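You operate a simulated robot arm through the tools that you are given. There is no shell and no other tool. Be economical: measure what you need, move in short steps, check, and stop when the job is done.

You run a simulated two-armed robot. Do the job below in one go: nothing can be reset, and whatever is moved stays where it is left.

TASK
Close the right bench drawer. Close the tank drawer. Close the middle tank door. Take the grey block from the upper shelf of the steel rack and put it on the top of the tub bench. Open the mesh shelf, put the grey bracket from the top of the mesh shelf on the upper shelf of the steel rack and shut the shelf again. Press the blue fill button three times. Open the left tank door, take the orange cup and leave it on the left tank shelf and shut the door again. Open the bin lid. Any order will do. Set down upright: orange cup.

Only the result counts: the job must be done as asked and must still hold three seconds after the hand-in. Knocking over, shifting, dropping, spilling or breaking anything else fails it. A push-on lid holds only when it is set on centred and level and pressed home; a screw cap is set on level and turned clockwise until tight.

THE ROBOT
Two 6-joint arms with two-finger parallel grippers on one trunk, on a base that drives. Base frame: it is fixed to the floor where the robot stands at the start and does not move with it; the origin is under the middle of the robot, x ahead of it, y to its left, z up. Units: mm, degrees, N and s.
The left shoulder is at the start at [50, 170, 1110], the right one opposite. Each reaches about 1092 mm from its shoulder. Places, roughly: bin lid [600, -600, 1000]; blue fill button [-1900, 400, 900]; grey block (8x5x3 cm) [-700, -2600, 1100]; grey bracket (7x5x4 cm) [-1000, -2700, 700]; left tank door [-2100, 0, 500]; left tank shelf [-2300, 200, 500]; mesh shelf [-800, -2700, 700]; middle tank door [-1700, 300, 500]; orange cup (8x8x13 cm) [-4100, 1800, 900]; right bench drawer [700, -100, 800]; tank drawer [-1600, 700, 500]; top of the tub bench [-4200, -2100, 800]; upper shelf of the steel rack [-800, -2700, 1100]. Payload 1.57 kg a hand.
The TCP of each hand is the grasp point between the finger pads, 30 mm short of the fingertips. In the tool frame z runs along the fingers and y along their closing line. The gripper opens to 80 mm. The fingers are 17 mm wide and 12 mm thick; the gripper's body (40 by 82 mm) begins 80 mm behind the TCP.
Orientation is told as [roll, pitch, yaw] about the base's x, y, z axes, in that order, counted from this pose: with the fingers straight down and closing along the base's y, the tool's x points along the base's -x, its y along +y and its z along -z.

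THE INTERFACE
- The arms move only by the tool drive_tool. It takes "left_rows", "right_rows" or both (then of equal length, played together; a hand with none holds still); each is a list of rows, each a list of 7 numbers: the shift along the base's x, y, z in mm, then the turn, a rotation vector about the base's x, y, z in rad, then the finger opening in mm, from 0 to 80. In form: [[dx, dy, dz, ax, ay, az, jaw], ...]. A call has 1 to 8 rows; each row shifts and turns the commanded pose from where the row before left it. Each row takes 0.2 s and may step no farther than 50 mm and 8.6 degrees from the row before; otherwise, or with a gripper value out of range, the whole call is refused. A pose out of reach is approached as far as the arm can. The call stops where the force on the tool passes 40 N (or 10 N more than at its start, if that is more) or the arm is blocked; 0.2 s more then pass. The fingers move at their own pace (about 45 mm/s each) and stop on an object; they squeeze with about 22 N. The grip force told is the motor's: it shows also when the fingers shut on nothing. Time passes only in rows, and 0.2 s behind the last, so rows that do not move let the fingers close. It gives the time, the measured TCP pose, the force on the tool (base axes), the opening and the grip force at its end, in the units of the frame above (readings bear some noise), with the torque about the TCP (base axes, N m) and any sound that the robot's microphone picked up.
- Cameras (640 x 400 px; columns grow to the right, rows downward): "scene" is now at [41.6, -18.5, 1684]; the picture's right is [-0.23, -0.97, 0.00], its down [-0.69, 0.16, -0.70] and it looks along [0.69, -0.16, -0.71] (base axes); focal length 285 px, centre (320, 200). "left" rides on the left gripper at [72, 7, -122] in its tool frame; the picture's right is [-0.09, 1.00, 0.00], its down [-0.84, -0.08, -0.54] and it looks along [-0.54, -0.05, 0.84] (tool axes); focal length 238 px, centre (320, 200). "right" rides on the right gripper at [72, -7, -122] in its tool frame; the picture's right is [0.09, 1.00, 0.00], its down [-0.84, 0.08, -0.54] and it looks along [-0.54, 0.05, 0.84] (tool axes); focal length 238 px, centre (320, 200). There is no depth. A picture from a camera that has moved, and an enlarged one, comes with that camera's place and axes in the base frame and with its lens.
- get_image(camera): a new picture of that camera. No time passes.
- move_column(by): slides the trunk up (or, below 0, down) by that many mm; the arms and the scene camera ride with it, the base frame stays. It gives what a move gives, with no picture.
- roll_base(legs): drives the robot by 1 to 6 legs, each [ahead, left, turn to the left] in mm, mm and degrees, along the robot's own axes; the way and the turn of a leg run together, so that a leg with both is an arc; at most 1500 mm and 180 degrees a leg. The arms and the cameras ride along, it lands a little off, and it stops where it bumps. It gives what a move gives.
- pan_tilt(pan, tilt): turns the head with the scene camera to pan (to the left, within 86 degrees either way) and tilt (down, from -29 to 69), counted from straight ahead of the robot. It gives what a move gives.
- close_up(camera, box): a new picture of the part [left, top, right, bottom] of that camera's present view, enlarged. No time passes.
- close_job(): hands the job in; it is judged then, once.

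Go step by step. Nothing tells you exact positions but the pictures and the camera data: compare them with the known pose of the tool, close in by small moves and look again before you grip or let go. The budget is 217 turns and 208 pictures, counting those below and the enlarged ones. Unless the task says otherwise, let go and move clear before handing in.

The tools are called after ">>>" as name(argument=value, ...) on one line, values as JSON. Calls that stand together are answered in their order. drive_tool: Moves the arms, as the interface text tells. Its arguments: {"type":"object","properties":{"left_rows":{"type":"array","items":{"type":"array","items":{"type":"number"}}},"right_rows":{"type":"array","items":{"type":"array","items":{"type":"number"}}}},"required":[]} The other tools are called the same way: move_column (by) slides the trunk up or down; roll_base (legs) drives the base; pan_tilt (pan, tilt) turns the head that bears the scene camera; get_image (camera) takes a picture; close_up (camera, box) takes an enlarged picture of a part of a camera's view; close_job () hands the job in.

At the start:

```text
t: 0.0
left_ee_pos: [749.5, -151.1, 1000.1]
left_orientation: [0.0, -0.1, 0.0]
left_contact_force: [-0.4, 0.6, 0.6]
left_torque: [-0.01, 0.02, -0.02]
left_finger_gap: 80.3
left_grip_force: 0.0
right_ee_pos: [450.2, -477.3, 998.9]
right_orientation: [-0.1, 0.0, 0.1]
right_contact_force: [-0.6, -0.4, 0.3]
right_torque: [0.0, 0.01, 0.0]
right_finger_gap: 80.1
right_grip_force: 0.1
trunk travel left (down, up): [-725.0, 245.0]
robot x, y, heading: [-0.5, -0.4, 0.0]
head pan, tilt: [-13.1, 45.2]
```

scene: 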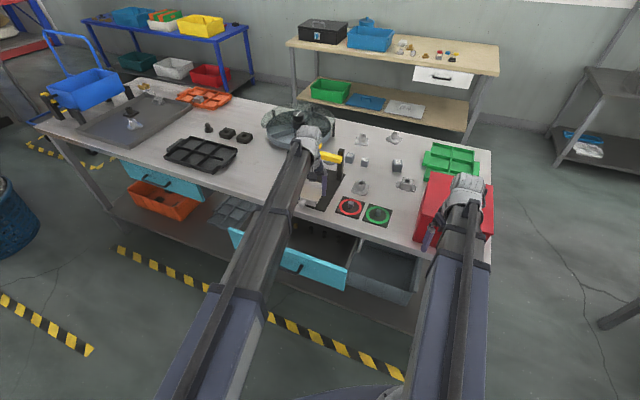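
right: 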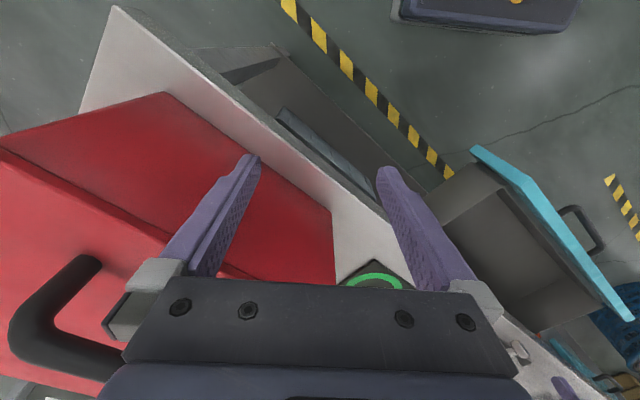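
left: 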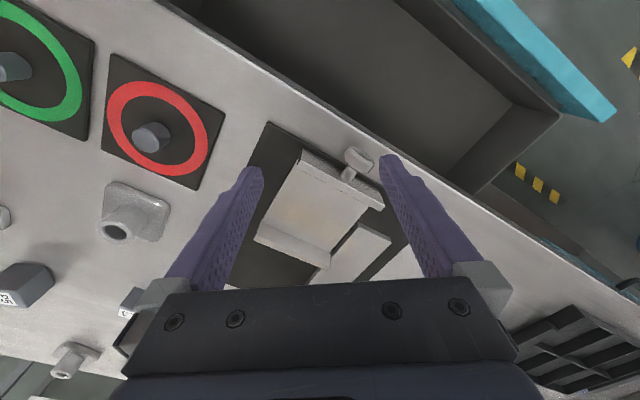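

I see the main bench ahead, rotated about 32° with respect to me, with the right drawer (cyan) open and the red bin on the bench at right. First I look closer at the drawer and the bin.

>>> close_up(camera="scene", box=[200, 120, 520, 320])

>>> pan_tilt(pan=-30, tilt=60)

>>> get_image(camera="scene")

```text
2.00 times, centred on (360, 220) of scene
camera zoom: at [41.6, -18.5, 1684.0], right [-0.23, -0.97, 0.0], down [-0.69, 0.16, -0.7], along [0.69, -0.16, -0.71], focal length 570 px, centre (240, 160)
```

zoom: 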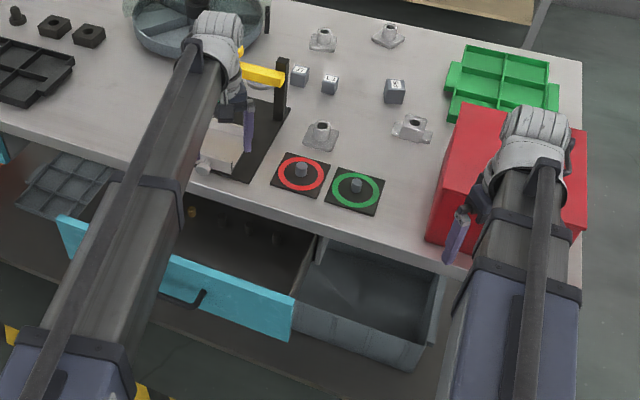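

```text
t: 0.8
left_ee_pos: [749.8, -151.9, 1000.1]
left_orientation: [0.0, 0.0, 0.0]
left_contact_force: [-0.1, -0.4, -0.6]
left_torque: [-0.04, 0.01, 0.01]
left_finger_gap: 80.1
left_grip_force: 0.0
right_ee_pos: [450.7, -476.6, 999.7]
right_orientation: [-0.1, 0.0, 0.0]
right_contact_force: [-0.7, 0.0, -0.2]
right_torque: [0.03, 0.01, 0.0]
right_finger_gap: 80.1
right_grip_force: 0.0
trunk travel left (down, up): [-725.0, 245.0]
robot x, y, heading: [3.6, 0.2, 0.0]
head pan, tilt: [-30.0, 60.0]
```

```text
203 pictures are left
camera scene: at [20.3, -33.4, 1664.9], right [-0.5, -0.87, 0.0], down [-0.75, 0.43, -0.5], along [0.43, -0.25, -0.87], focal length 285 px, centre (320, 200)
```

scene: 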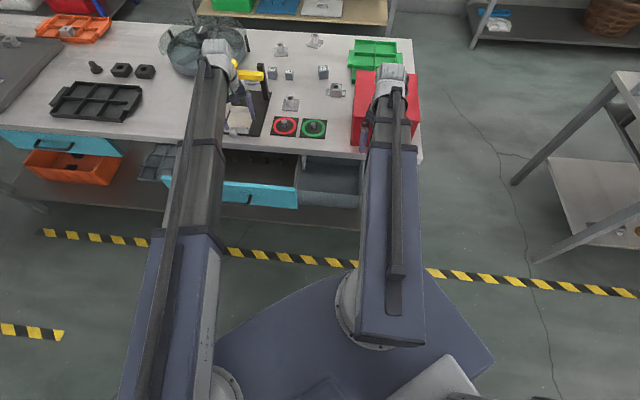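

Both arms hide the bin and the drawer; I raise and retract them to see.

>>> drive_tool(right_rows=[[0, 0, 50, 0, 0, 0, 80], [0, 0, 50, 0, 0, 0, 80], [0, 0, 50, 0, 0, 0, 80], [0, 0, 50, 0, 0, 0, 80], [-50, 0, 0, 0, 0, 0, 80], [-50, 0, 0, 0, 0, 0, 80], [-50, 0, 0, 0, 0, 0, 80], [-50, 0, 0, 0, 0, 0, 80]], left_rows=[[0, 0, 50, 0, 0, 0, 80], [0, 0, 50, 0, 0, 0, 80], [-40, 30, 0, 0, 0, 0, 80], [-40, 30, 0, 0, 0, 0, 80], [-40, 30, 0, 0, 0, 0, 80], [-40, 30, 0, 0, 0, 0, 80], [-40, 30, 0, 0, 0, 0, 80], [-40, 30, 0, 0, 0, 0, 80]])

>>> get_image(camera="scene")

>>> get_image(camera="right")

```text
t: 2.6
left_ee_pos: [510.8, 27.9, 1001.4]
left_orientation: [-0.1, 0.0, 0.0]
left_contact_force: [0.0, 0.1, -0.3]
left_torque: [0.0, -0.04, 0.02]
left_finger_gap: 80.1
left_grip_force: 0.1
left hand out of reach, approached as far as the arm can: row 1, 2, 8
right_ee_pos: [274.3, -510.9, 999.7]
right_orientation: [0.0, 0.0, 0.0]
right_contact_force: [0.0, -0.2, 0.0]
right_torque: [-0.01, 0.02, -0.01]
right_finger_gap: 79.8
right_grip_force: 0.1
right hand out of reach, approached as far as the arm can: row 1, 2, 3, 4, 7, 8
trunk travel left (down, up): [-725.0, 245.0]
robot x, y, heading: [1.8, -2.0, 0.2]
head pan, tilt: [-30.0, 60.0]
```

```text
202 pictures are left
camera scene: at [19.0, -33.3, 1664.9], right [-0.5, -0.87, 0.0], down [-0.75, 0.43, -0.5], along [0.43, -0.25, -0.87], focal length 285 px, centre (320, 200)
```

scene: 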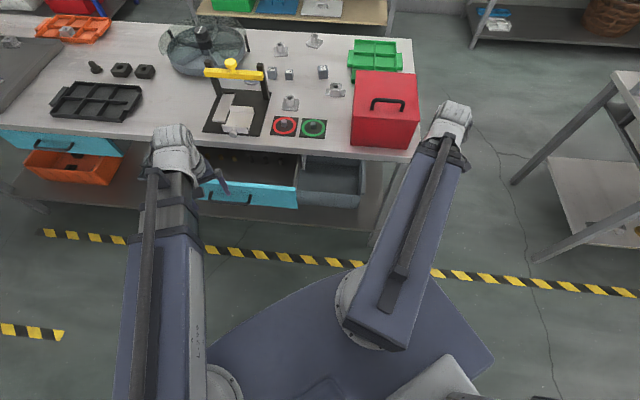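

```text
201 pictures are left
camera right: at [201.4, -517.1, 1122.5], right [-0.09, 1.0, 0.0], down [0.84, 0.08, 0.54], along [0.54, 0.05, -0.84], focal length 238 px, centre (320, 200)
```

right: 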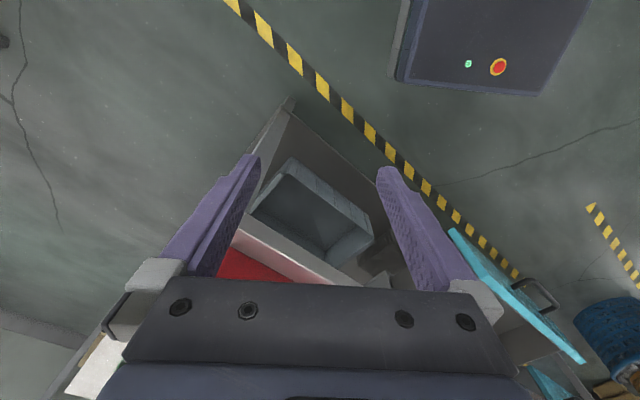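

>>> close_up(camera="scene", box=[320, 40, 448, 168])

>>> close_up(camera="scene", box=[0, 100, 400, 300])

```text
3.12 times, centred on (384, 104) of scene
camera zoom: at [19.0, -33.3, 1664.9], right [-0.5, -0.87, 0.0], down [-0.75, 0.43, -0.5], along [0.43, -0.25, -0.87], focal length 891 px, centre (120, 500)
```

zoom: 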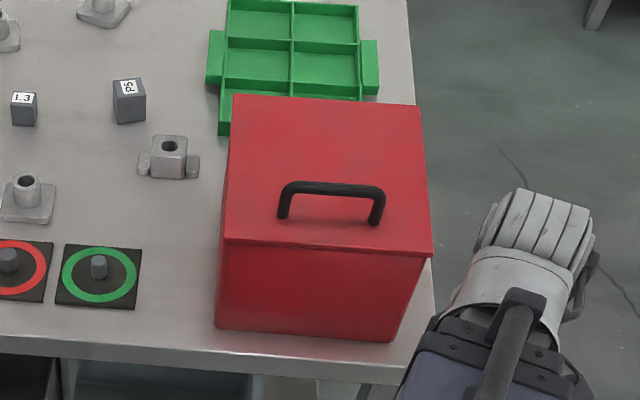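

```text
1.60 times, centred on (200, 200) of scene
camera zoom: at [19.0, -33.3, 1664.9], right [-0.5, -0.87, 0.0], down [-0.75, 0.43, -0.5], along [0.43, -0.25, -0.87], focal length 456 px, centre (512, 200)
```

zoom: 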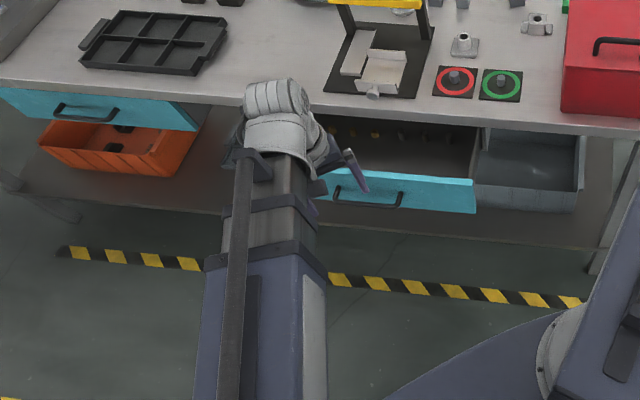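

The bin's handle is near the front of its lid, so the hinge is at the far side. I first push the drawer with the left hand: turn it to point along the closing direction and look from the wrist camera.

>>> drive_tool(left_rows=[[-15, 18, -10, 0, 0, -0.14, 20], [-15, 18, -10, 0, 0, -0.14, 20], [-15, 18, -20, 0, 0, -0.14, 0], [-15, 18, -20, 0, 0, -0.14, 0], [0, 0, -20, -0.0742, -0.1187, 0, 0], [0, 0, -20, -0.0742, -0.1187, 0, 0], [0, 0, -20, -0.0742, -0.1187, 0, 0], [0, 0, -20, -0.0742, -0.1187, 0, 0]])

>>> drive_tool(left_rows=[[0, 0, -10, -0.0742, -0.1187, 0, 0], [0, 0, 0, -0.0742, -0.1187, 0, 0], [0, 0, 0, -0.0742, -0.1187, 0, 0]])

>>> get_image(camera="left")

>>> get_image(camera="scene")

```text
t: 4.4
left_ee_pos: [557.2, 88.3, 1033.5]
left_orientation: [0.0, -32.0, -32.1]
left_contact_force: [-0.2, -0.7, -0.1]
left_torque: [0.01, -0.02, -0.05]
left_finger_gap: 0.1
left_grip_force: 21.7
left hand out of reach, approached as far as the arm can: row 1, 2, 3, 4, 5, 6, 7, 8
right_ee_pos: [276.8, -509.9, 1001.0]
right_orientation: [-0.1, 0.1, 0.0]
right_contact_force: [-0.5, 0.5, -1.0]
right_torque: [-0.01, -0.02, -0.02]
right_finger_gap: 80.1
right_grip_force: 0.0
trunk travel left (down, up): [-725.0, 245.0]
robot x, y, heading: [4.1, 0.4, 0.1]
head pan, tilt: [-30.0, 60.0]
```

```text
t: 5.2
left_ee_pos: [612.1, 90.4, 1096.8]
left_orientation: [0.0, -56.1, -32.1]
left_contact_force: [-0.3, 0.7, -0.3]
left_torque: [-0.01, 0.01, 0.01]
left_finger_gap: 0.0
left_grip_force: 20.8
left hand out of reach, approached as far as the arm can: row 1, 2, 3
right_ee_pos: [275.6, -510.6, 999.5]
right_orientation: [-0.1, -0.1, 0.1]
right_contact_force: [0.3, 0.5, 0.5]
right_torque: [0.01, 0.02, 0.0]
right_finger_gap: 79.8
right_grip_force: 0.0
trunk travel left (down, up): [-725.0, 245.0]
robot x, y, heading: [-0.5, -1.5, 0.3]
head pan, tilt: [-30.0, 60.0]
```

```text
198 pictures are left
camera left: at [496.0, 169.7, 1105.5], right [0.57, 0.82, 0.08], down [-0.03, -0.08, 1.0], along [0.82, -0.57, -0.02], focal length 238 px, centre (320, 200)
```

left: 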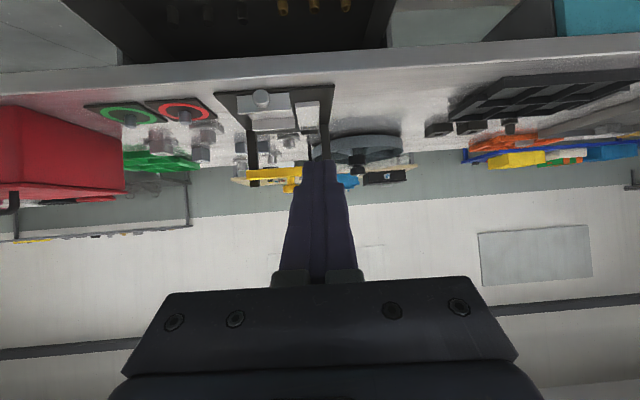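

```text
197 pictures are left
camera scene: at [20.2, -33.2, 1664.8], right [-0.5, -0.87, 0.0], down [-0.75, 0.43, -0.5], along [0.43, -0.25, -0.87], focal length 285 px, centre (320, 200)
```

scene: 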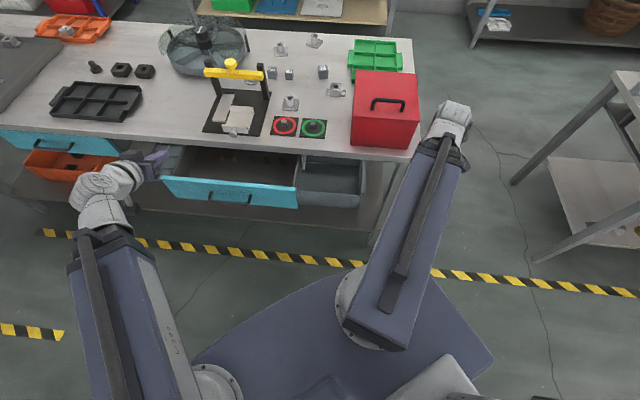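

The arms have a minimum reach; I need to stand farther back and square to the bench. I back off and turn to face the bench.

>>> roll_base(legs=[[-300, 0, 0], [0, 0, -32]])

>>> pan_tilt(pan=0, tilt=45)

>>> get_image(camera="scene")

```text
t: 8.8
left_ee_pos: [261.1, -256.4, 1097.5]
left_orientation: [0.1, -56.0, -65.2]
left_contact_force: [-0.4, -0.6, 0.8]
left_torque: [0.02, -0.03, 0.01]
left_finger_gap: 0.0
left_grip_force: 21.8
right_ee_pos: [-348.3, -576.1, 1000.2]
right_orientation: [0.1, 0.1, -33.0]
right_contact_force: [0.0, 0.7, 0.0]
right_torque: [-0.02, -0.04, 0.03]
right_finger_gap: 79.9
right_grip_force: 0.1
trunk travel left (down, up): [-725.0, 245.0]
robot x, y, heading: [-302.2, 0.8, -33.0]
head pan, tilt: [-30.0, 60.0]
```

```text
t: 9.8
left_ee_pos: [260.5, -256.2, 1096.6]
left_orientation: [0.2, -56.1, -65.0]
left_contact_force: [-0.5, -0.3, -0.7]
left_torque: [0.01, 0.04, -0.05]
left_finger_gap: 0.0
left_grip_force: 21.3
right_ee_pos: [-348.6, -578.2, 1000.3]
right_orientation: [0.0, 0.0, -32.9]
right_contact_force: [0.3, 0.5, -0.2]
right_torque: [0.0, -0.05, -0.02]
right_finger_gap: 80.0
right_grip_force: 0.0
trunk travel left (down, up): [-725.0, 245.0]
robot x, y, heading: [-299.8, 2.6, -32.8]
head pan, tilt: [0.0, 45.0]
```

```text
196 pictures are left
camera scene: at [-264.8, -22.0, 1684.3], right [-0.54, -0.84, 0.0], down [-0.59, 0.39, -0.71], along [0.59, -0.38, -0.71], focal length 285 px, centre (320, 200)
```

scene: 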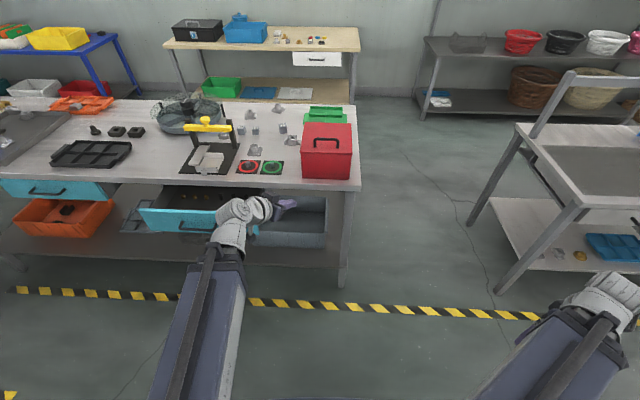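

Now square to the bench. I turn the left hand back towards the drawer and bring it in front of the drawer's panel.

>>> drive_tool(left_rows=[[26, 33, -5, 0, 0, 0.07, 0], [26, 33, -5, 0, 0, 0.07, 0], [26, 33, -5, 0, 0, 0.07, 0], [26, 33, -15, 0, 0, 0.07, 0], [26, 33, -20, 0, 0, 0.07, 0], [26, 33, -25, 0, 0, 0.07, 0], [26, 33, -25, 0, 0, 0.07, 0], [26, 33, -25, 0, 0, 0.07, 0]])

>>> get_image(camera="left")

>>> get_image(camera="scene")

```text
t: 11.6
left_ee_pos: [473.1, 6.8, 1095.9]
left_orientation: [0.0, -55.9, -32.9]
left_contact_force: [-0.5, 0.2, -0.2]
left_torque: [0.01, 0.0, -0.03]
left_finger_gap: 0.0
left_grip_force: 21.2
left hand out of reach, approached as far as the arm can: row 1, 2, 3, 4, 5, 6, 7, 8
right_ee_pos: [-348.0, -576.8, 999.8]
right_orientation: [0.1, 0.1, -32.9]
right_contact_force: [-0.8, 0.4, 0.2]
right_torque: [0.0, 0.0, 0.03]
right_finger_gap: 80.1
right_grip_force: 0.0
trunk travel left (down, up): [-725.0, 245.0]
robot x, y, heading: [-298.9, 2.9, -32.9]
head pan, tilt: [0.0, 45.0]
```

```text
195 pictures are left
camera left: at [358.0, 88.4, 1105.2], right [0.58, 0.81, 0.08], down [-0.02, -0.08, 1.0], along [0.81, -0.58, -0.03], focal length 238 px, centre (320, 200)
```

left: 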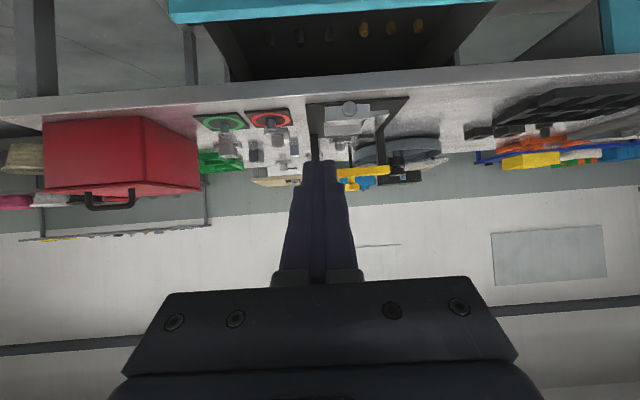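

```text
194 pictures are left
camera scene: at [-264.3, -21.6, 1684.3], right [-0.54, -0.84, 0.0], down [-0.59, 0.38, -0.71], along [0.59, -0.38, -0.71], focal length 285 px, centre (320, 200)
```

scene: 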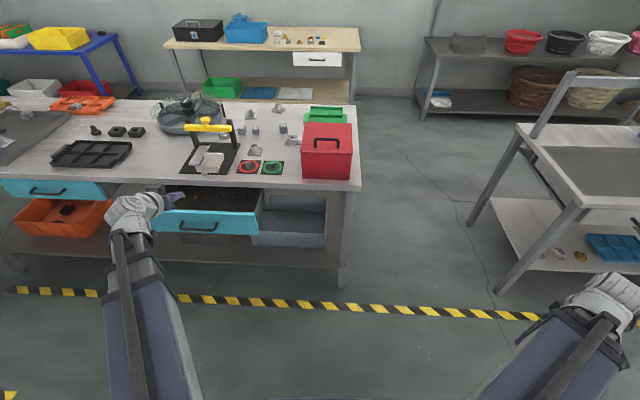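

The arms evidently work at a fixed wrist height, so height comes from the trunk. I lower the trunk so the fingertips come to the drawer panel's height.

>>> move_column(by=-285)

>>> drive_tool(left_rows=[[-17, -25, 0, 0, 0, 0, 0], [-17, -25, 0, 0, 0, 0, 0]])

>>> get_image(camera="left")

>>> get_image(camera="scene")

```text
t: 14.5
left_ee_pos: [473.6, 6.0, 811.3]
left_orientation: [0.2, -55.9, -33.0]
left_contact_force: [0.9, 0.1, 0.1]
left_torque: [-0.04, -0.03, -0.03]
left_finger_gap: 0.0
left_grip_force: 20.7
right_ee_pos: [-348.4, -576.2, 715.1]
right_orientation: [0.0, 0.1, -33.0]
right_contact_force: [0.7, 0.3, 0.8]
right_torque: [0.01, 0.02, 0.04]
right_finger_gap: 80.2
right_grip_force: 0.1
trunk travel left (down, up): [-440.0, 530.0]
robot x, y, heading: [-298.0, 3.6, -33.0]
head pan, tilt: [0.0, 45.0]
```

```text
t: 15.1
left_ee_pos: [437.9, -43.3, 812.1]
left_orientation: [0.1, -55.7, -33.0]
left_contact_force: [-0.4, 0.0, -0.3]
left_torque: [0.02, 0.02, -0.02]
left_finger_gap: 0.1
left_grip_force: 21.2
right_ee_pos: [-348.5, -576.8, 714.7]
right_orientation: [-0.1, 0.0, -33.1]
right_contact_force: [-0.3, 0.2, 0.6]
right_torque: [0.03, -0.03, 0.01]
right_finger_gap: 80.1
right_grip_force: 0.1
trunk travel left (down, up): [-440.0, 530.0]
robot x, y, heading: [-305.0, 1.0, -32.9]
head pan, tilt: [0.0, 45.0]
```

```text
193 pictures are left
camera left: at [322.4, 37.6, 820.4], right [0.58, 0.81, 0.08], down [-0.02, -0.08, 1.0], along [0.81, -0.58, -0.03], focal length 238 px, centre (320, 200)
```

left: 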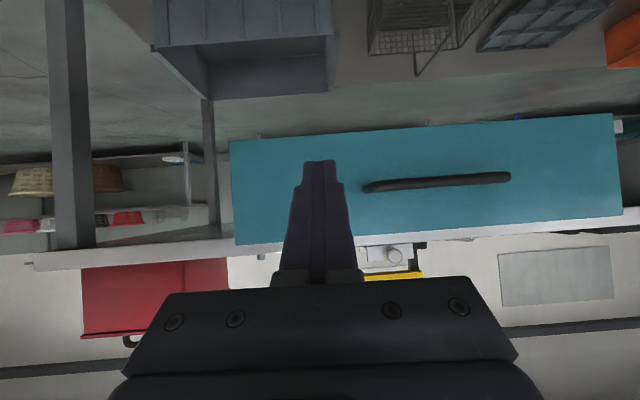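

```text
192 pictures are left
camera scene: at [-264.8, -22.0, 1399.3], right [-0.54, -0.84, 0.0], down [-0.59, 0.38, -0.71], along [0.59, -0.38, -0.71], focal length 285 px, centre (320, 200)
```

scene: 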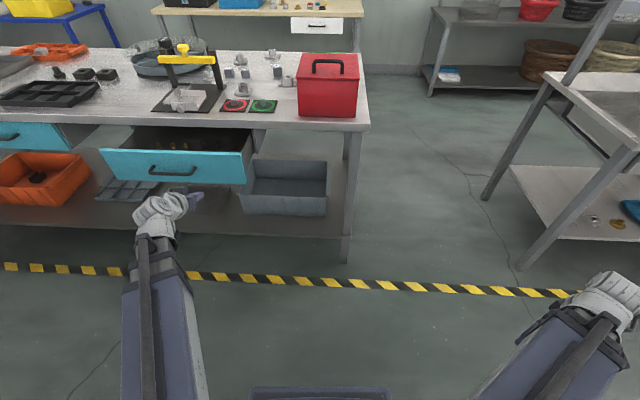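

The fingertips point at the cyan panel beside its handle. I push forward.

>>> drive_tool(left_rows=[[42, -27, 0, 0, 0, 0, 0], [34, -22, 0, 0, 0, 0, 0], [17, -11, 0, 0, 0, 0, 0], [17, -11, 0, 0, 0, 0, 0], [17, -11, 0, 0, 0, 0, 0], [17, -11, 0, 0, 0, 0, 0], [17, -11, 0, 0, 0, 0, 0], [17, -11, 0, 0, 0, 0, 0]])

>>> get_image(camera="left")

```text
t: 16.9
left_ee_pos: [620.1, -158.5, 810.7]
left_orientation: [0.1, -55.9, -33.2]
left_contact_force: [-0.3, -0.6, 0.6]
left_torque: [0.0, -0.01, 0.0]
left_finger_gap: 0.0
left_grip_force: 21.3
right_ee_pos: [-348.3, -576.7, 715.4]
right_orientation: [-0.1, 0.0, -33.0]
right_contact_force: [0.2, 0.1, 0.5]
right_torque: [-0.02, 0.01, 0.0]
right_finger_gap: 79.9
right_grip_force: 0.1
trunk travel left (down, up): [-440.0, 530.0]
robot x, y, heading: [-302.2, 0.5, -32.8]
head pan, tilt: [0.0, 45.0]
```

```text
191 pictures are left
camera left: at [503.5, -77.4, 820.2], right [0.58, 0.81, 0.08], down [-0.03, -0.08, 1.0], along [0.81, -0.58, -0.03], focal length 238 px, centre (320, 200)
```

left: 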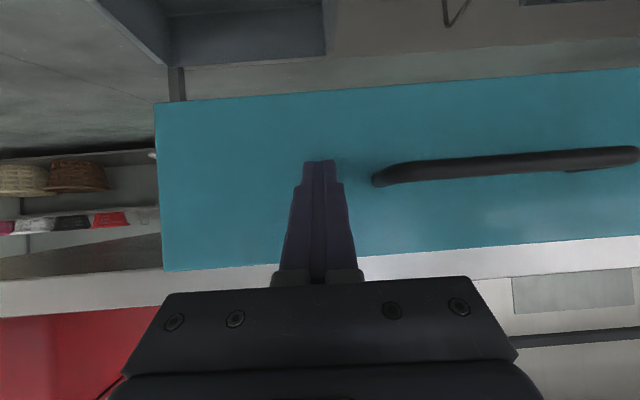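

Still in front of the panel; I keep pushing.

>>> drive_tool(left_rows=[[13, -8, 0, 0, 0, 0, 0], [13, -8, 0, 0, 0, 0, 0], [13, -8, 0, 0, 0, 0, 0], [13, -8, 0, 0, 0, 0, 0], [13, -8, 0, 0, 0, 0, 0], [13, -8, 0, 0, 0, 0, 0], [13, -8, 0, 0, 0, 0, 0], [13, -8, 0, 0, 0, 0, 0]])

>>> get_image(camera="left")

>>> get_image(camera="scene")

```text
t: 18.0
left_ee_pos: [669.1, -190.7, 810.7]
left_orientation: [0.2, -55.1, -33.3]
left_contact_force: [-8.6, 4.8, 2.7]
left_torque: [-0.01, 0.03, -0.07]
left_finger_gap: 0.0
left_grip_force: 21.8
right_ee_pos: [-348.8, -576.0, 714.6]
right_orientation: [0.0, -0.1, -32.9]
right_contact_force: [0.2, 0.2, -0.3]
right_torque: [-0.02, 0.01, -0.02]
right_finger_gap: 80.1
right_grip_force: 0.0
trunk travel left (down, up): [-440.0, 530.0]
robot x, y, heading: [-303.2, 3.1, -32.8]
head pan, tilt: [0.0, 45.0]
stopped in row 5 (left hand): the force on the tool passed its limit at 53 N (the readings are from after the stop); the commanded pose is now the measured one
```

```text
190 pictures are left
camera left: at [554.3, -108.9, 820.6], right [0.59, 0.8, 0.08], down [-0.01, -0.09, 1.0], along [0.81, -0.59, -0.04], focal length 238 px, centre (320, 200)
```

left: 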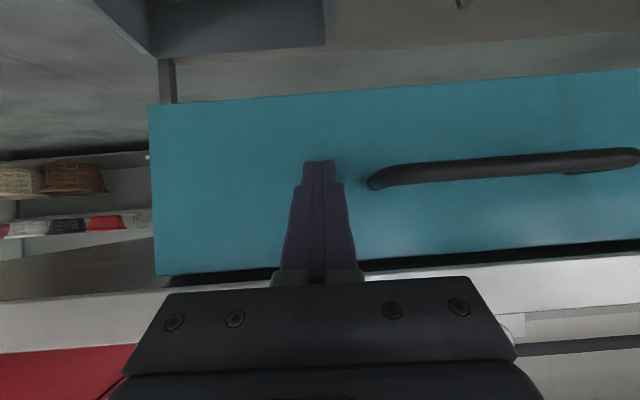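

```text
189 pictures are left
camera scene: at [-266.2, -21.4, 1399.5], right [-0.54, -0.84, 0.0], down [-0.59, 0.38, -0.71], along [0.59, -0.38, -0.71], focal length 285 px, centre (320, 200)
```

scene: 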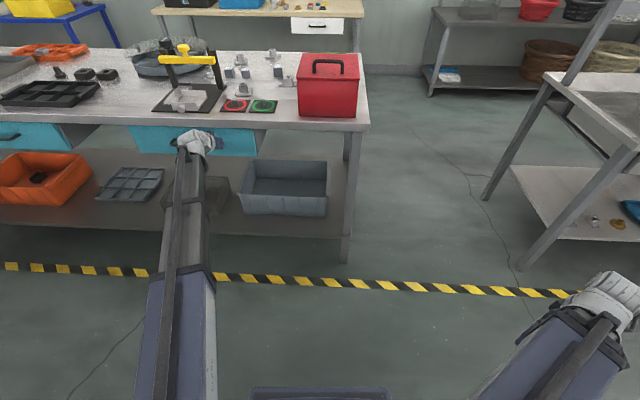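

It hit a stop; the panel now seems to sit under the bench edge. I push once more to confirm and look closely.

>>> drive_tool(left_rows=[[5, -3, 0, 0, 0, 0, 0], [5, -3, 0, 0, 0, 0, 0], [5, -3, 0, 0, 0, 0, 0], [5, -3, 0, 0, 0, 0, 0]])

>>> drive_tool(left_rows=[[-42, 27, 0, 0, 0, 0, 0], [-42, 27, 0, 0, 0, 0, 0], [-42, 27, 0, 0, 0, 0, 0], [-42, 27, 0, 0, 0, 0, 0]])

>>> close_up(camera="scene", box=[0, 80, 320, 240])

```text
t: 18.5
left_ee_pos: [670.2, -189.8, 807.9]
left_orientation: [0.2, -54.6, -33.4]
left_contact_force: [-8.4, 5.6, 2.2]
left_torque: [0.09, -0.04, -0.08]
left_finger_gap: 0.0
left_grip_force: 21.3
right_ee_pos: [-349.7, -576.6, 715.2]
right_orientation: [0.1, -0.1, -32.7]
right_contact_force: [-0.3, -0.4, -0.1]
right_torque: [-0.01, 0.03, -0.02]
right_finger_gap: 79.9
right_grip_force: 0.1
trunk travel left (down, up): [-440.0, 530.0]
robot x, y, heading: [-301.8, -0.6, -32.7]
head pan, tilt: [0.0, 45.0]
stopped in row 2 (left hand): the force on the tool passed its limit at 46 N (the readings are from after the stop); the commanded pose is now the measured one
```

```text
t: 19.5
left_ee_pos: [502.4, -82.1, 808.1]
left_orientation: [0.1, -54.6, -33.4]
left_contact_force: [0.2, -0.4, -0.1]
left_torque: [-0.01, 0.03, -0.03]
left_finger_gap: 0.0
left_grip_force: 21.3
right_ee_pos: [-348.8, -577.3, 714.8]
right_orientation: [0.0, -0.1, -32.9]
right_contact_force: [-0.7, -0.3, 0.6]
right_torque: [0.01, -0.02, -0.01]
right_finger_gap: 79.9
right_grip_force: 0.0
trunk travel left (down, up): [-440.0, 530.0]
robot x, y, heading: [-301.3, -1.9, -32.7]
head pan, tilt: [0.0, 45.0]
```

```text
2.00 times, centred on (160, 160) of scene
camera zoom: at [-265.6, -21.5, 1399.3], right [-0.54, -0.84, 0.0], down [-0.59, 0.38, -0.71], along [0.59, -0.38, -0.71], focal length 570 px, centre (640, 280)
```

zoom: 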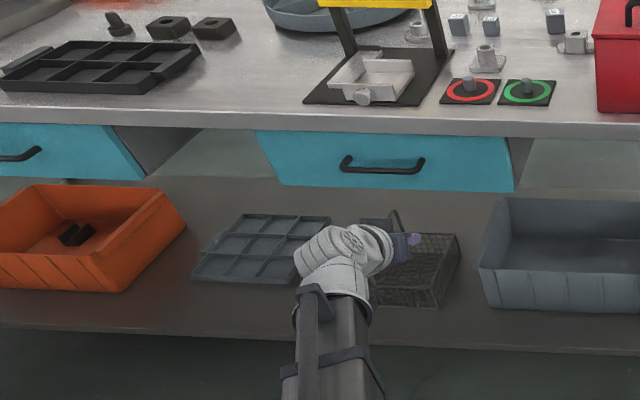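

The drawer is shut. Next the bin lid: I raise the trunk, retract the left hand somewhat, turn the right hand so its fingers close across the handle bar, and drive closer.

>>> move_column(by=420)

>>> drive_tool(right_rows=[[42, -27, 0, 0, 0, 0.145, 80], [42, -27, 0, 0, 0, 0.145, 80], [42, -27, 0, 0, 0, 0.145, 80], [42, -27, 0, 0, 0, 0.145, 80], [42, -27, 0, 0, 0, 0.145, 80], [42, -27, 0, 0, 0, 0.145, 80], [20, -15, 0, 0, 0, 0.145, 80], [20, -15, 0, 0, 0, 0.145, 80]], left_rows=[[-17, 11, 0, 0, 0, 0, 0], [-17, 11, 0, 0, 0, 0, 0], [-17, 11, 0, 0, 0, 0, 0], [-17, 11, 0, 0, 0, 0, 0], [-17, 11, 0, 0, 0, 0, 0], [0, 0, 0, 0, 0, 0, 0], [0, 0, 0, 0, 0, 0, 0], [0, 0, 0, 0, 0, 0, 0]])

>>> get_image(camera="scene")

```text
refused: 420 is not a number from -400 to 400
```

```text
t: 21.3
left_ee_pos: [417.9, -28.3, 808.0]
left_orientation: [0.2, -54.6, -33.5]
left_contact_force: [0.1, 0.0, 0.1]
left_torque: [0.03, -0.05, 0.01]
left_finger_gap: 0.0
left_grip_force: 21.4
right_ee_pos: [-55.2, -768.9, 714.4]
right_orientation: [0.1, 0.0, 33.7]
right_contact_force: [0.8, 0.1, -0.4]
right_torque: [-0.01, 0.0, 0.02]
right_finger_gap: 80.0
right_grip_force: 0.1
trunk travel left (down, up): [-440.0, 530.0]
robot x, y, heading: [-302.4, 5.7, -32.9]
head pan, tilt: [0.0, 45.0]
```

```text
187 pictures are left
camera scene: at [-265.4, -21.6, 1399.3], right [-0.54, -0.84, 0.0], down [-0.59, 0.38, -0.71], along [0.59, -0.38, -0.71], focal length 285 px, centre (320, 200)
```

scene: 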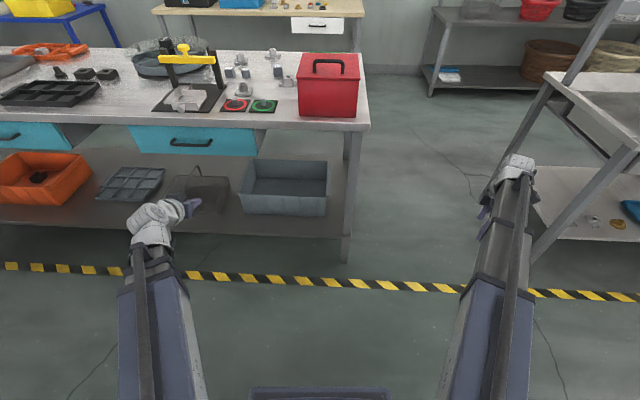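

>>> move_column(by=400)

>>> move_column(by=40)

>>> roll_base(legs=[[300, 150, 0]])

>>> drive_tool(right_rows=[[24, 41, 0, 0, 0, 0.1, 80], [24, 41, 0, 0, 0, 0.1, 80], [24, 41, 0, 0, 0, 0.1, 80], [24, 41, 0, 0, 0, 0.1, 80], [20, 34, 0, 0, 0, 0, 80]])

>>> get_image(camera="right")

>>> get_image(camera="scene")

```text
t: 25.1
left_ee_pos: [418.1, -27.7, 1207.9]
left_orientation: [0.2, -54.7, -33.4]
left_contact_force: [0.3, -0.1, -0.5]
left_torque: [0.03, -0.01, -0.01]
left_finger_gap: 0.1
left_grip_force: 21.2
right_ee_pos: [-55.7, -767.5, 1113.7]
right_orientation: [-0.1, 0.0, 33.6]
right_contact_force: [-0.2, 0.4, -0.3]
right_torque: [-0.03, 0.02, -0.01]
right_finger_gap: 79.9
right_grip_force: 0.0
trunk travel left (down, up): [-840.0, 130.0]
robot x, y, heading: [-301.0, 1.5, -33.1]
head pan, tilt: [0.0, 45.0]
```

```text
t: 25.9
left_ee_pos: [417.4, -28.8, 1248.8]
left_orientation: [0.2, -54.7, -33.6]
left_contact_force: [0.2, -0.2, -0.2]
left_torque: [-0.01, -0.02, 0.01]
left_finger_gap: 0.1
left_grip_force: 22.0
right_ee_pos: [-55.2, -766.4, 1154.8]
right_orientation: [0.0, 0.0, 33.6]
right_contact_force: [-0.2, -0.1, 0.2]
right_torque: [-0.01, 0.0, 0.0]
right_finger_gap: 80.2
right_grip_force: 0.1
trunk travel left (down, up): [-880.0, 90.0]
robot x, y, heading: [-302.6, 1.2, -32.9]
head pan, tilt: [0.0, 45.0]
```

```text
t: 28.1
left_ee_pos: [750.8, -69.1, 1247.0]
left_orientation: [0.2, -54.7, -33.6]
left_contact_force: [0.0, -0.1, 0.5]
left_torque: [0.0, 0.0, -0.02]
left_finger_gap: 0.1
left_grip_force: 21.2
right_ee_pos: [272.8, -807.1, 1154.6]
right_orientation: [0.0, 0.0, 33.4]
right_contact_force: [0.5, -0.6, 0.1]
right_torque: [0.03, 0.01, -0.01]
right_finger_gap: 79.8
right_grip_force: 0.0
trunk travel left (down, up): [-880.0, 90.0]
robot x, y, heading: [27.6, -37.3, -33.3]
head pan, tilt: [0.0, 45.0]
```

```text
t: 29.3
left_ee_pos: [749.2, -68.8, 1247.7]
left_orientation: [0.1, -54.7, -33.5]
left_contact_force: [0.3, 0.3, 0.4]
left_torque: [0.01, 0.0, -0.04]
left_finger_gap: 0.0
left_grip_force: 21.7
right_ee_pos: [390.3, -610.5, 1155.3]
right_orientation: [0.0, 0.1, 56.4]
right_contact_force: [0.1, 0.2, 0.7]
right_torque: [-0.03, 0.03, 0.0]
right_finger_gap: 79.9
right_grip_force: 0.0
trunk travel left (down, up): [-880.0, 90.0]
robot x, y, heading: [30.7, -36.5, -33.1]
head pan, tilt: [0.0, 45.0]
```

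```text
186 pictures are left
camera right: at [355.5, -673.9, 1277.5], right [-0.88, 0.48, 0.0], down [0.4, 0.74, 0.54], along [0.26, 0.48, -0.84], focal length 238 px, centre (320, 200)
```

right: 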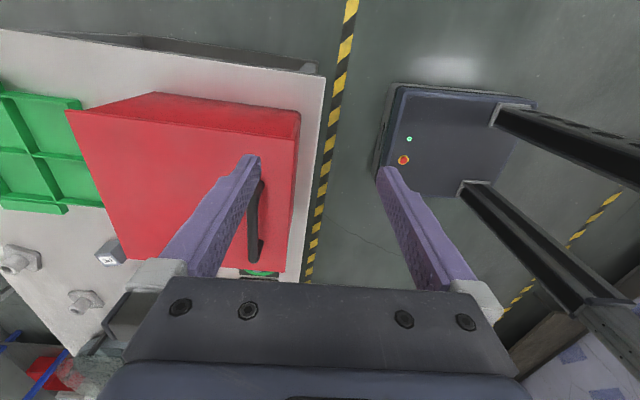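

```text
185 pictures are left
camera scene: at [66.5, -59.4, 1839.3], right [-0.55, -0.84, 0.0], down [-0.59, 0.39, -0.71], along [0.59, -0.39, -0.71], focal length 285 px, centre (320, 200)
```

scene: 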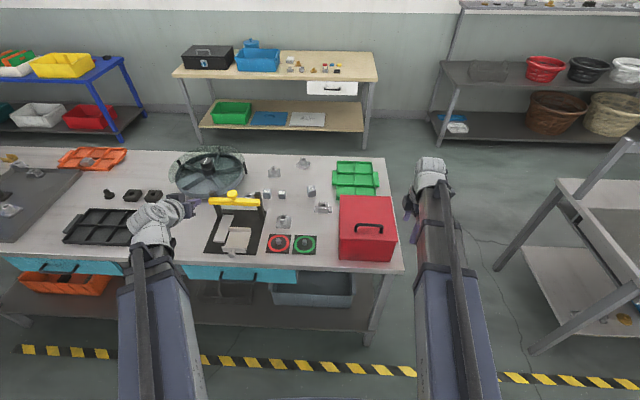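

Handle triangulates to about (497, −562, 1068). I move the right hand above it.

>>> drive_tool(right_rows=[[36, 16, 0, 0, 0, 0, 80], [36, 16, 0, 0, 0, 0, 80], [35, 16, 0, 0, 0, 0, 80]])

>>> get_image(camera="right")

```text
t: 30.1
left_ee_pos: [750.0, -68.5, 1247.8]
left_orientation: [0.1, -54.7, -33.6]
left_contact_force: [0.6, 0.3, -1.0]
left_torque: [0.01, -0.01, -0.01]
left_finger_gap: 0.0
left_grip_force: 21.1
right_ee_pos: [498.0, -561.1, 1156.1]
right_orientation: [0.0, 0.0, 56.3]
right_contact_force: [-0.7, 0.6, -0.1]
right_torque: [-0.06, 0.05, 0.03]
right_finger_gap: 80.1
right_grip_force: 0.0
trunk travel left (down, up): [-880.0, 90.0]
robot x, y, heading: [30.4, -40.9, -33.0]
head pan, tilt: [0.0, 45.0]
```

```text
184 pictures are left
camera right: at [462.9, -624.7, 1277.2], right [-0.88, 0.48, 0.0], down [0.4, 0.74, 0.54], along [0.26, 0.48, -0.84], focal length 238 px, centre (320, 200)
```

right: 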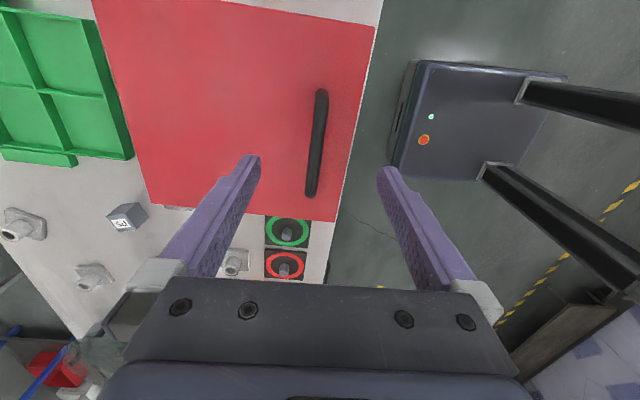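

The handle lies centred between the fingers and parallel to them. I lower and grip it.

>>> move_column(by=-80)

>>> get_image(camera="right")

```text
t: 31.3
left_ee_pos: [749.2, -69.3, 1167.8]
left_orientation: [0.3, -54.7, -33.7]
left_contact_force: [-1.3, 0.1, -1.0]
left_torque: [0.03, 0.0, 0.0]
left_finger_gap: 0.0
left_grip_force: 21.5
right_ee_pos: [495.7, -562.0, 1075.2]
right_orientation: [0.2, 0.0, 56.4]
right_contact_force: [0.4, 1.2, -0.2]
right_torque: [0.03, 0.04, -0.04]
right_finger_gap: 80.0
right_grip_force: 0.1
trunk travel left (down, up): [-800.0, 170.0]
robot x, y, heading: [26.9, -38.2, -33.1]
head pan, tilt: [0.0, 45.0]
```

```text
183 pictures are left
camera right: at [461.5, -625.1, 1197.4], right [-0.88, 0.48, 0.0], down [0.4, 0.74, 0.54], along [0.26, 0.48, -0.84], focal length 238 px, centre (320, 200)
```

right: 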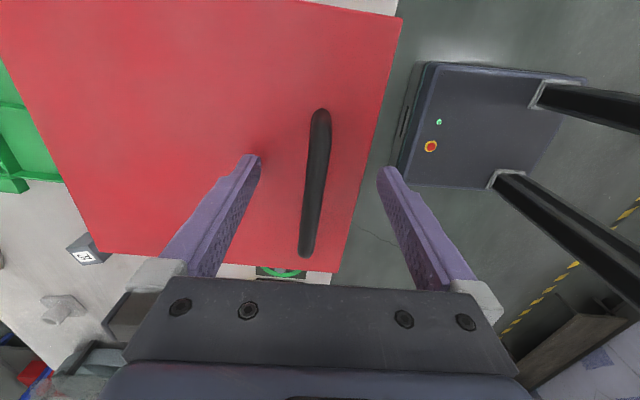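

>>> drive_tool(right_rows=[[0, 0, 0, 0, 0, 0, 40], [0, 0, 0, 0, 0, 0, 10], [0, 0, 0, 0, 0, 0, 0], [0, 0, 0, 0, 0, 0, 0], [0, 0, 0, 0, 0, 0, 0]])

>>> move_column(by=20)

>>> get_image(camera="right")

```text
t: 32.5
left_ee_pos: [751.9, -70.6, 1167.2]
left_orientation: [0.2, -54.7, -33.6]
left_contact_force: [0.6, 0.1, 0.0]
left_torque: [-0.02, -0.03, -0.01]
left_finger_gap: 0.1
left_grip_force: 21.0
right_ee_pos: [499.1, -564.3, 1073.5]
right_orientation: [-0.1, -0.1, 56.4]
right_contact_force: [15.0, -11.2, 9.1]
right_torque: [0.03, -0.06, -0.3]
right_finger_gap: 12.4
right_grip_force: 20.6
trunk travel left (down, up): [-800.0, 170.0]
robot x, y, heading: [29.5, -40.4, -33.1]
head pan, tilt: [0.0, 45.0]
```

```text
t: 33.2
left_ee_pos: [752.8, -72.1, 1185.0]
left_orientation: [0.2, -54.5, -33.8]
left_contact_force: [0.5, -0.1, 0.1]
left_torque: [0.01, 0.0, -0.02]
left_finger_gap: 0.2
left_grip_force: 21.5
right_ee_pos: [503.4, -566.4, 1092.9]
right_orientation: [-0.4, 0.0, 56.3]
right_contact_force: [30.6, -20.5, -13.3]
right_torque: [-0.14, 0.14, -0.46]
right_finger_gap: 12.1
right_grip_force: 29.5
trunk travel left (down, up): [-820.0, 150.0]
robot x, y, heading: [29.0, -38.2, -33.3]
head pan, tilt: [0.0, 45.0]
```

```text
182 pictures are left
camera right: at [467.5, -629.3, 1214.3], right [-0.88, 0.48, -0.01], down [0.4, 0.74, 0.54], along [0.26, 0.47, -0.84], focal length 238 px, centre (320, 200)
```

right: 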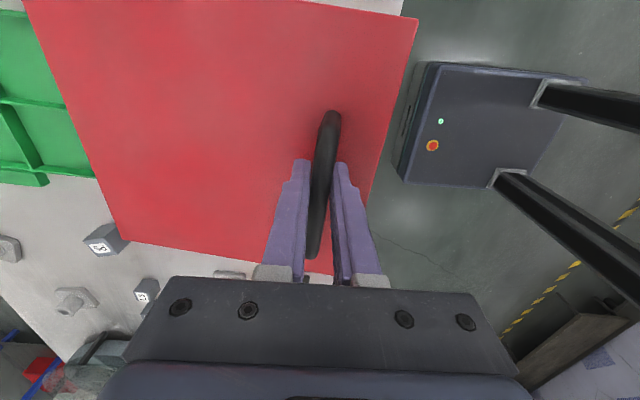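

The handle is gripped and the lid is starting to rise. I now follow the lid's arc: small pitch steps with the arm, alternating with trunk moves.

>>> drive_tool(right_rows=[[6, -4, 0, -0.0714, -0.11, 0, 0], [5, -3, 0, -0.0714, -0.11, 0, 0], [0, 0, 0, 0, 0, 0, 0]])

>>> move_column(by=12)

>>> get_image(camera="right")

```text
t: 34.0
left_ee_pos: [749.6, -69.4, 1188.0]
left_orientation: [0.2, -54.7, -33.6]
left_contact_force: [0.1, -0.7, -1.3]
left_torque: [0.02, 0.0, -0.05]
left_finger_gap: 0.0
left_grip_force: 21.5
right_ee_pos: [504.9, -567.1, 1102.4]
right_orientation: [-14.9, -0.2, 56.3]
right_contact_force: [-3.5, -1.4, -2.8]
right_torque: [-0.18, 0.28, -0.61]
right_finger_gap: 11.9
right_grip_force: 29.3
right hand out of reach, approached as far as the arm can: row 2
trunk travel left (down, up): [-820.0, 150.0]
robot x, y, heading: [29.4, -37.5, -32.9]
head pan, tilt: [0.0, 45.0]
```

```text
t: 34.6
left_ee_pos: [750.1, -72.2, 1198.9]
left_orientation: [0.2, -54.8, -33.8]
left_contact_force: [0.4, -0.2, -0.1]
left_torque: [0.01, 0.0, -0.03]
left_finger_gap: 0.0
left_grip_force: 21.3
right_ee_pos: [508.6, -570.6, 1114.1]
right_orientation: [-15.1, -0.1, 56.3]
right_contact_force: [4.3, -8.3, -4.5]
right_torque: [0.14, -0.21, -0.52]
right_finger_gap: 11.9
right_grip_force: 29.5
trunk travel left (down, up): [-832.0, 138.0]
robot x, y, heading: [29.2, -40.3, -33.1]
head pan, tilt: [0.0, 45.0]
```

```text
181 pictures are left
camera right: at [446.9, -616.5, 1233.4], right [-0.85, 0.46, -0.26], down [0.28, 0.81, 0.51], along [0.44, 0.36, -0.82], focal length 238 px, centre (320, 200)
```

right: 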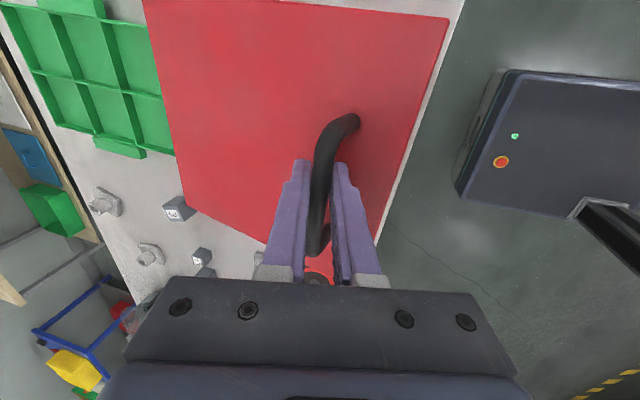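

>>> close_up(camera="scene", box=[300, 160, 460, 280])

```text
3.33 times, centred on (380, 220) of scene
camera zoom: at [67.2, -61.9, 1791.3], right [-0.55, -0.84, 0.0], down [-0.59, 0.39, -0.71], along [0.59, -0.39, -0.71], focal length 951 px, centre (120, 133)
```

zoom: 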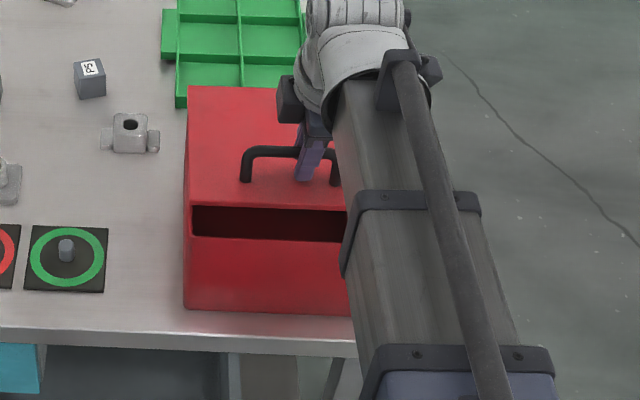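

The lid is visibly opening. I go on along the arc.

>>> drive_tool(right_rows=[[4, -3, 0, -0.0476, -0.0732, 0, 0], [4, -3, 0, -0.0476, -0.0732, 0, 0], [0, 0, 0, 0, 0, 0, 0]])

>>> move_column(by=13)

>>> drive_tool(right_rows=[[9, -6, 0, -0.0476, -0.0732, 0, 0], [11, -7, 0, -0.0476, -0.0732, 0, 0], [0, 0, 0, 0, 0, 0, 0]])

```text
t: 35.4
left_ee_pos: [748.4, -70.2, 1201.9]
left_orientation: [0.3, -54.7, -33.7]
left_contact_force: [-0.4, -0.3, -0.4]
left_torque: [-0.02, -0.02, -0.01]
left_finger_gap: 0.1
left_grip_force: 21.5
right_ee_pos: [513.5, -573.3, 1126.0]
right_orientation: [-25.0, -0.4, 56.3]
right_contact_force: [-7.4, 0.6, 0.4]
right_torque: [0.06, 0.04, -0.56]
right_finger_gap: 11.5
right_grip_force: 29.5
right hand out of reach, approached as far as the arm can: row 1, 2
trunk travel left (down, up): [-832.0, 138.0]
robot x, y, heading: [25.1, -38.0, -32.9]
head pan, tilt: [0.0, 45.0]
```

```text
t: 36.0
left_ee_pos: [750.4, -72.3, 1211.9]
left_orientation: [0.3, -54.6, -33.7]
left_contact_force: [0.0, -0.3, 0.1]
left_torque: [0.01, 0.02, 0.03]
left_finger_gap: 0.2
left_grip_force: 21.3
right_ee_pos: [519.1, -576.9, 1138.7]
right_orientation: [-25.0, -0.4, 56.3]
right_contact_force: [9.7, -11.8, -11.1]
right_torque: [0.26, -0.23, -0.45]
right_finger_gap: 11.7
right_grip_force: 29.5
trunk travel left (down, up): [-845.0, 125.0]
robot x, y, heading: [31.7, -38.0, -33.0]
head pan, tilt: [0.0, 45.0]
```

```text
t: 36.8
left_ee_pos: [746.9, -67.4, 1214.1]
left_orientation: [0.2, -54.9, -33.7]
left_contact_force: [1.0, 0.3, 0.6]
left_torque: [0.01, 0.01, -0.01]
left_finger_gap: 0.0
left_grip_force: 21.1
right_ee_pos: [532.3, -586.3, 1160.5]
right_orientation: [-34.9, -0.4, 56.4]
right_contact_force: [-17.5, 2.7, 10.7]
right_torque: [0.07, 0.0, -0.51]
right_finger_gap: 11.8
right_grip_force: 29.0
right hand out of reach, approached as far as the arm can: row 1, 2
trunk travel left (down, up): [-845.0, 125.0]
robot x, y, heading: [32.4, -36.9, -32.8]
head pan, tilt: [0.0, 45.0]
```

>>> drive_tool(right_rows=[[10, -6, 0, -0.0476, -0.0732, 0, 0], [10, -6, 0, -0.0476, -0.0732, 0, 0], [0, 0, 0, 0, 0, 0, 0]])

>>> move_column(by=-8)

>>> drive_tool(right_rows=[[11, -7, 0, -0.0476, -0.0732, 0, 0], [11, -7, 0, -0.0476, -0.0732, 0, 0], [0, 0, 0, 0, 0, 0, 0]])

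>>> close_up(camera="scene", box=[300, 160, 460, 280])

```text
t: 37.6
left_ee_pos: [748.6, -70.7, 1214.9]
left_orientation: [0.3, -54.9, -33.8]
left_contact_force: [0.2, -0.1, 0.2]
left_torque: [-0.02, 0.04, 0.02]
left_finger_gap: 0.0
left_grip_force: 21.2
right_ee_pos: [552.8, -601.2, 1184.9]
right_orientation: [-45.0, -0.4, 56.5]
right_contact_force: [-12.8, -8.4, 4.5]
right_torque: [-0.08, -0.02, -0.44]
right_finger_gap: 11.7
right_grip_force: 29.4
right hand out of reach, approached as far as the arm can: row 1, 2
trunk travel left (down, up): [-845.0, 125.0]
robot x, y, heading: [28.3, -32.2, -32.9]
head pan, tilt: [0.0, 45.0]
```

```text
t: 38.1
left_ee_pos: [746.9, -69.5, 1206.5]
left_orientation: [0.4, -54.9, -33.7]
left_contact_force: [-0.3, -0.2, -0.1]
left_torque: [0.0, -0.01, 0.05]
left_finger_gap: 0.0
left_grip_force: 21.7
right_ee_pos: [552.2, -597.0, 1177.8]
right_orientation: [-45.1, -0.5, 56.5]
right_contact_force: [-18.9, 1.6, 14.7]
right_torque: [0.31, -0.21, -0.35]
right_finger_gap: 12.1
right_grip_force: 29.3
trunk travel left (down, up): [-837.0, 133.0]
robot x, y, heading: [29.1, -36.7, -33.1]
head pan, tilt: [0.0, 45.0]
```

```text
t: 39.0
left_ee_pos: [751.5, -73.5, 1204.2]
left_orientation: [0.3, -54.6, -33.7]
left_contact_force: [-0.5, -0.3, -0.7]
left_torque: [0.0, 0.04, 0.0]
left_finger_gap: 0.1
left_grip_force: 21.1
right_ee_pos: [578.6, -618.1, 1202.1]
right_orientation: [-54.6, -0.7, 56.6]
right_contact_force: [4.6, -13.0, -23.4]
right_torque: [0.05, -0.07, -0.02]
right_finger_gap: 11.6
right_grip_force: 29.3
right hand out of reach, approached as far as the arm can: row 1, 2
trunk travel left (down, up): [-837.0, 133.0]
robot x, y, heading: [28.5, -42.1, -33.0]
head pan, tilt: [0.0, 45.0]
```

```text
3.33 times, centred on (380, 220) of scene
camera zoom: at [69.4, -64.8, 1795.8], right [-0.55, -0.84, 0.0], down [-0.59, 0.39, -0.71], along [0.59, -0.38, -0.71], focal length 951 px, centre (120, 133)
```

zoom: 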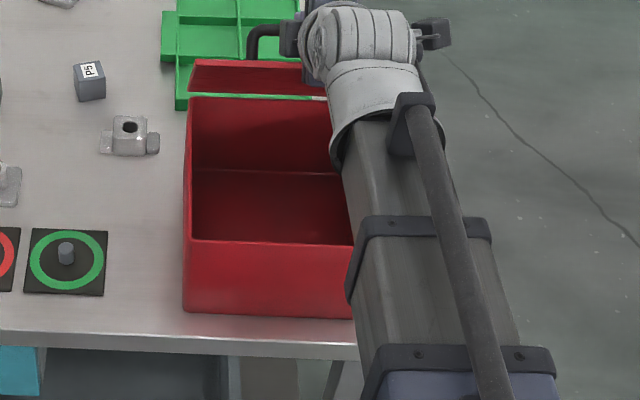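

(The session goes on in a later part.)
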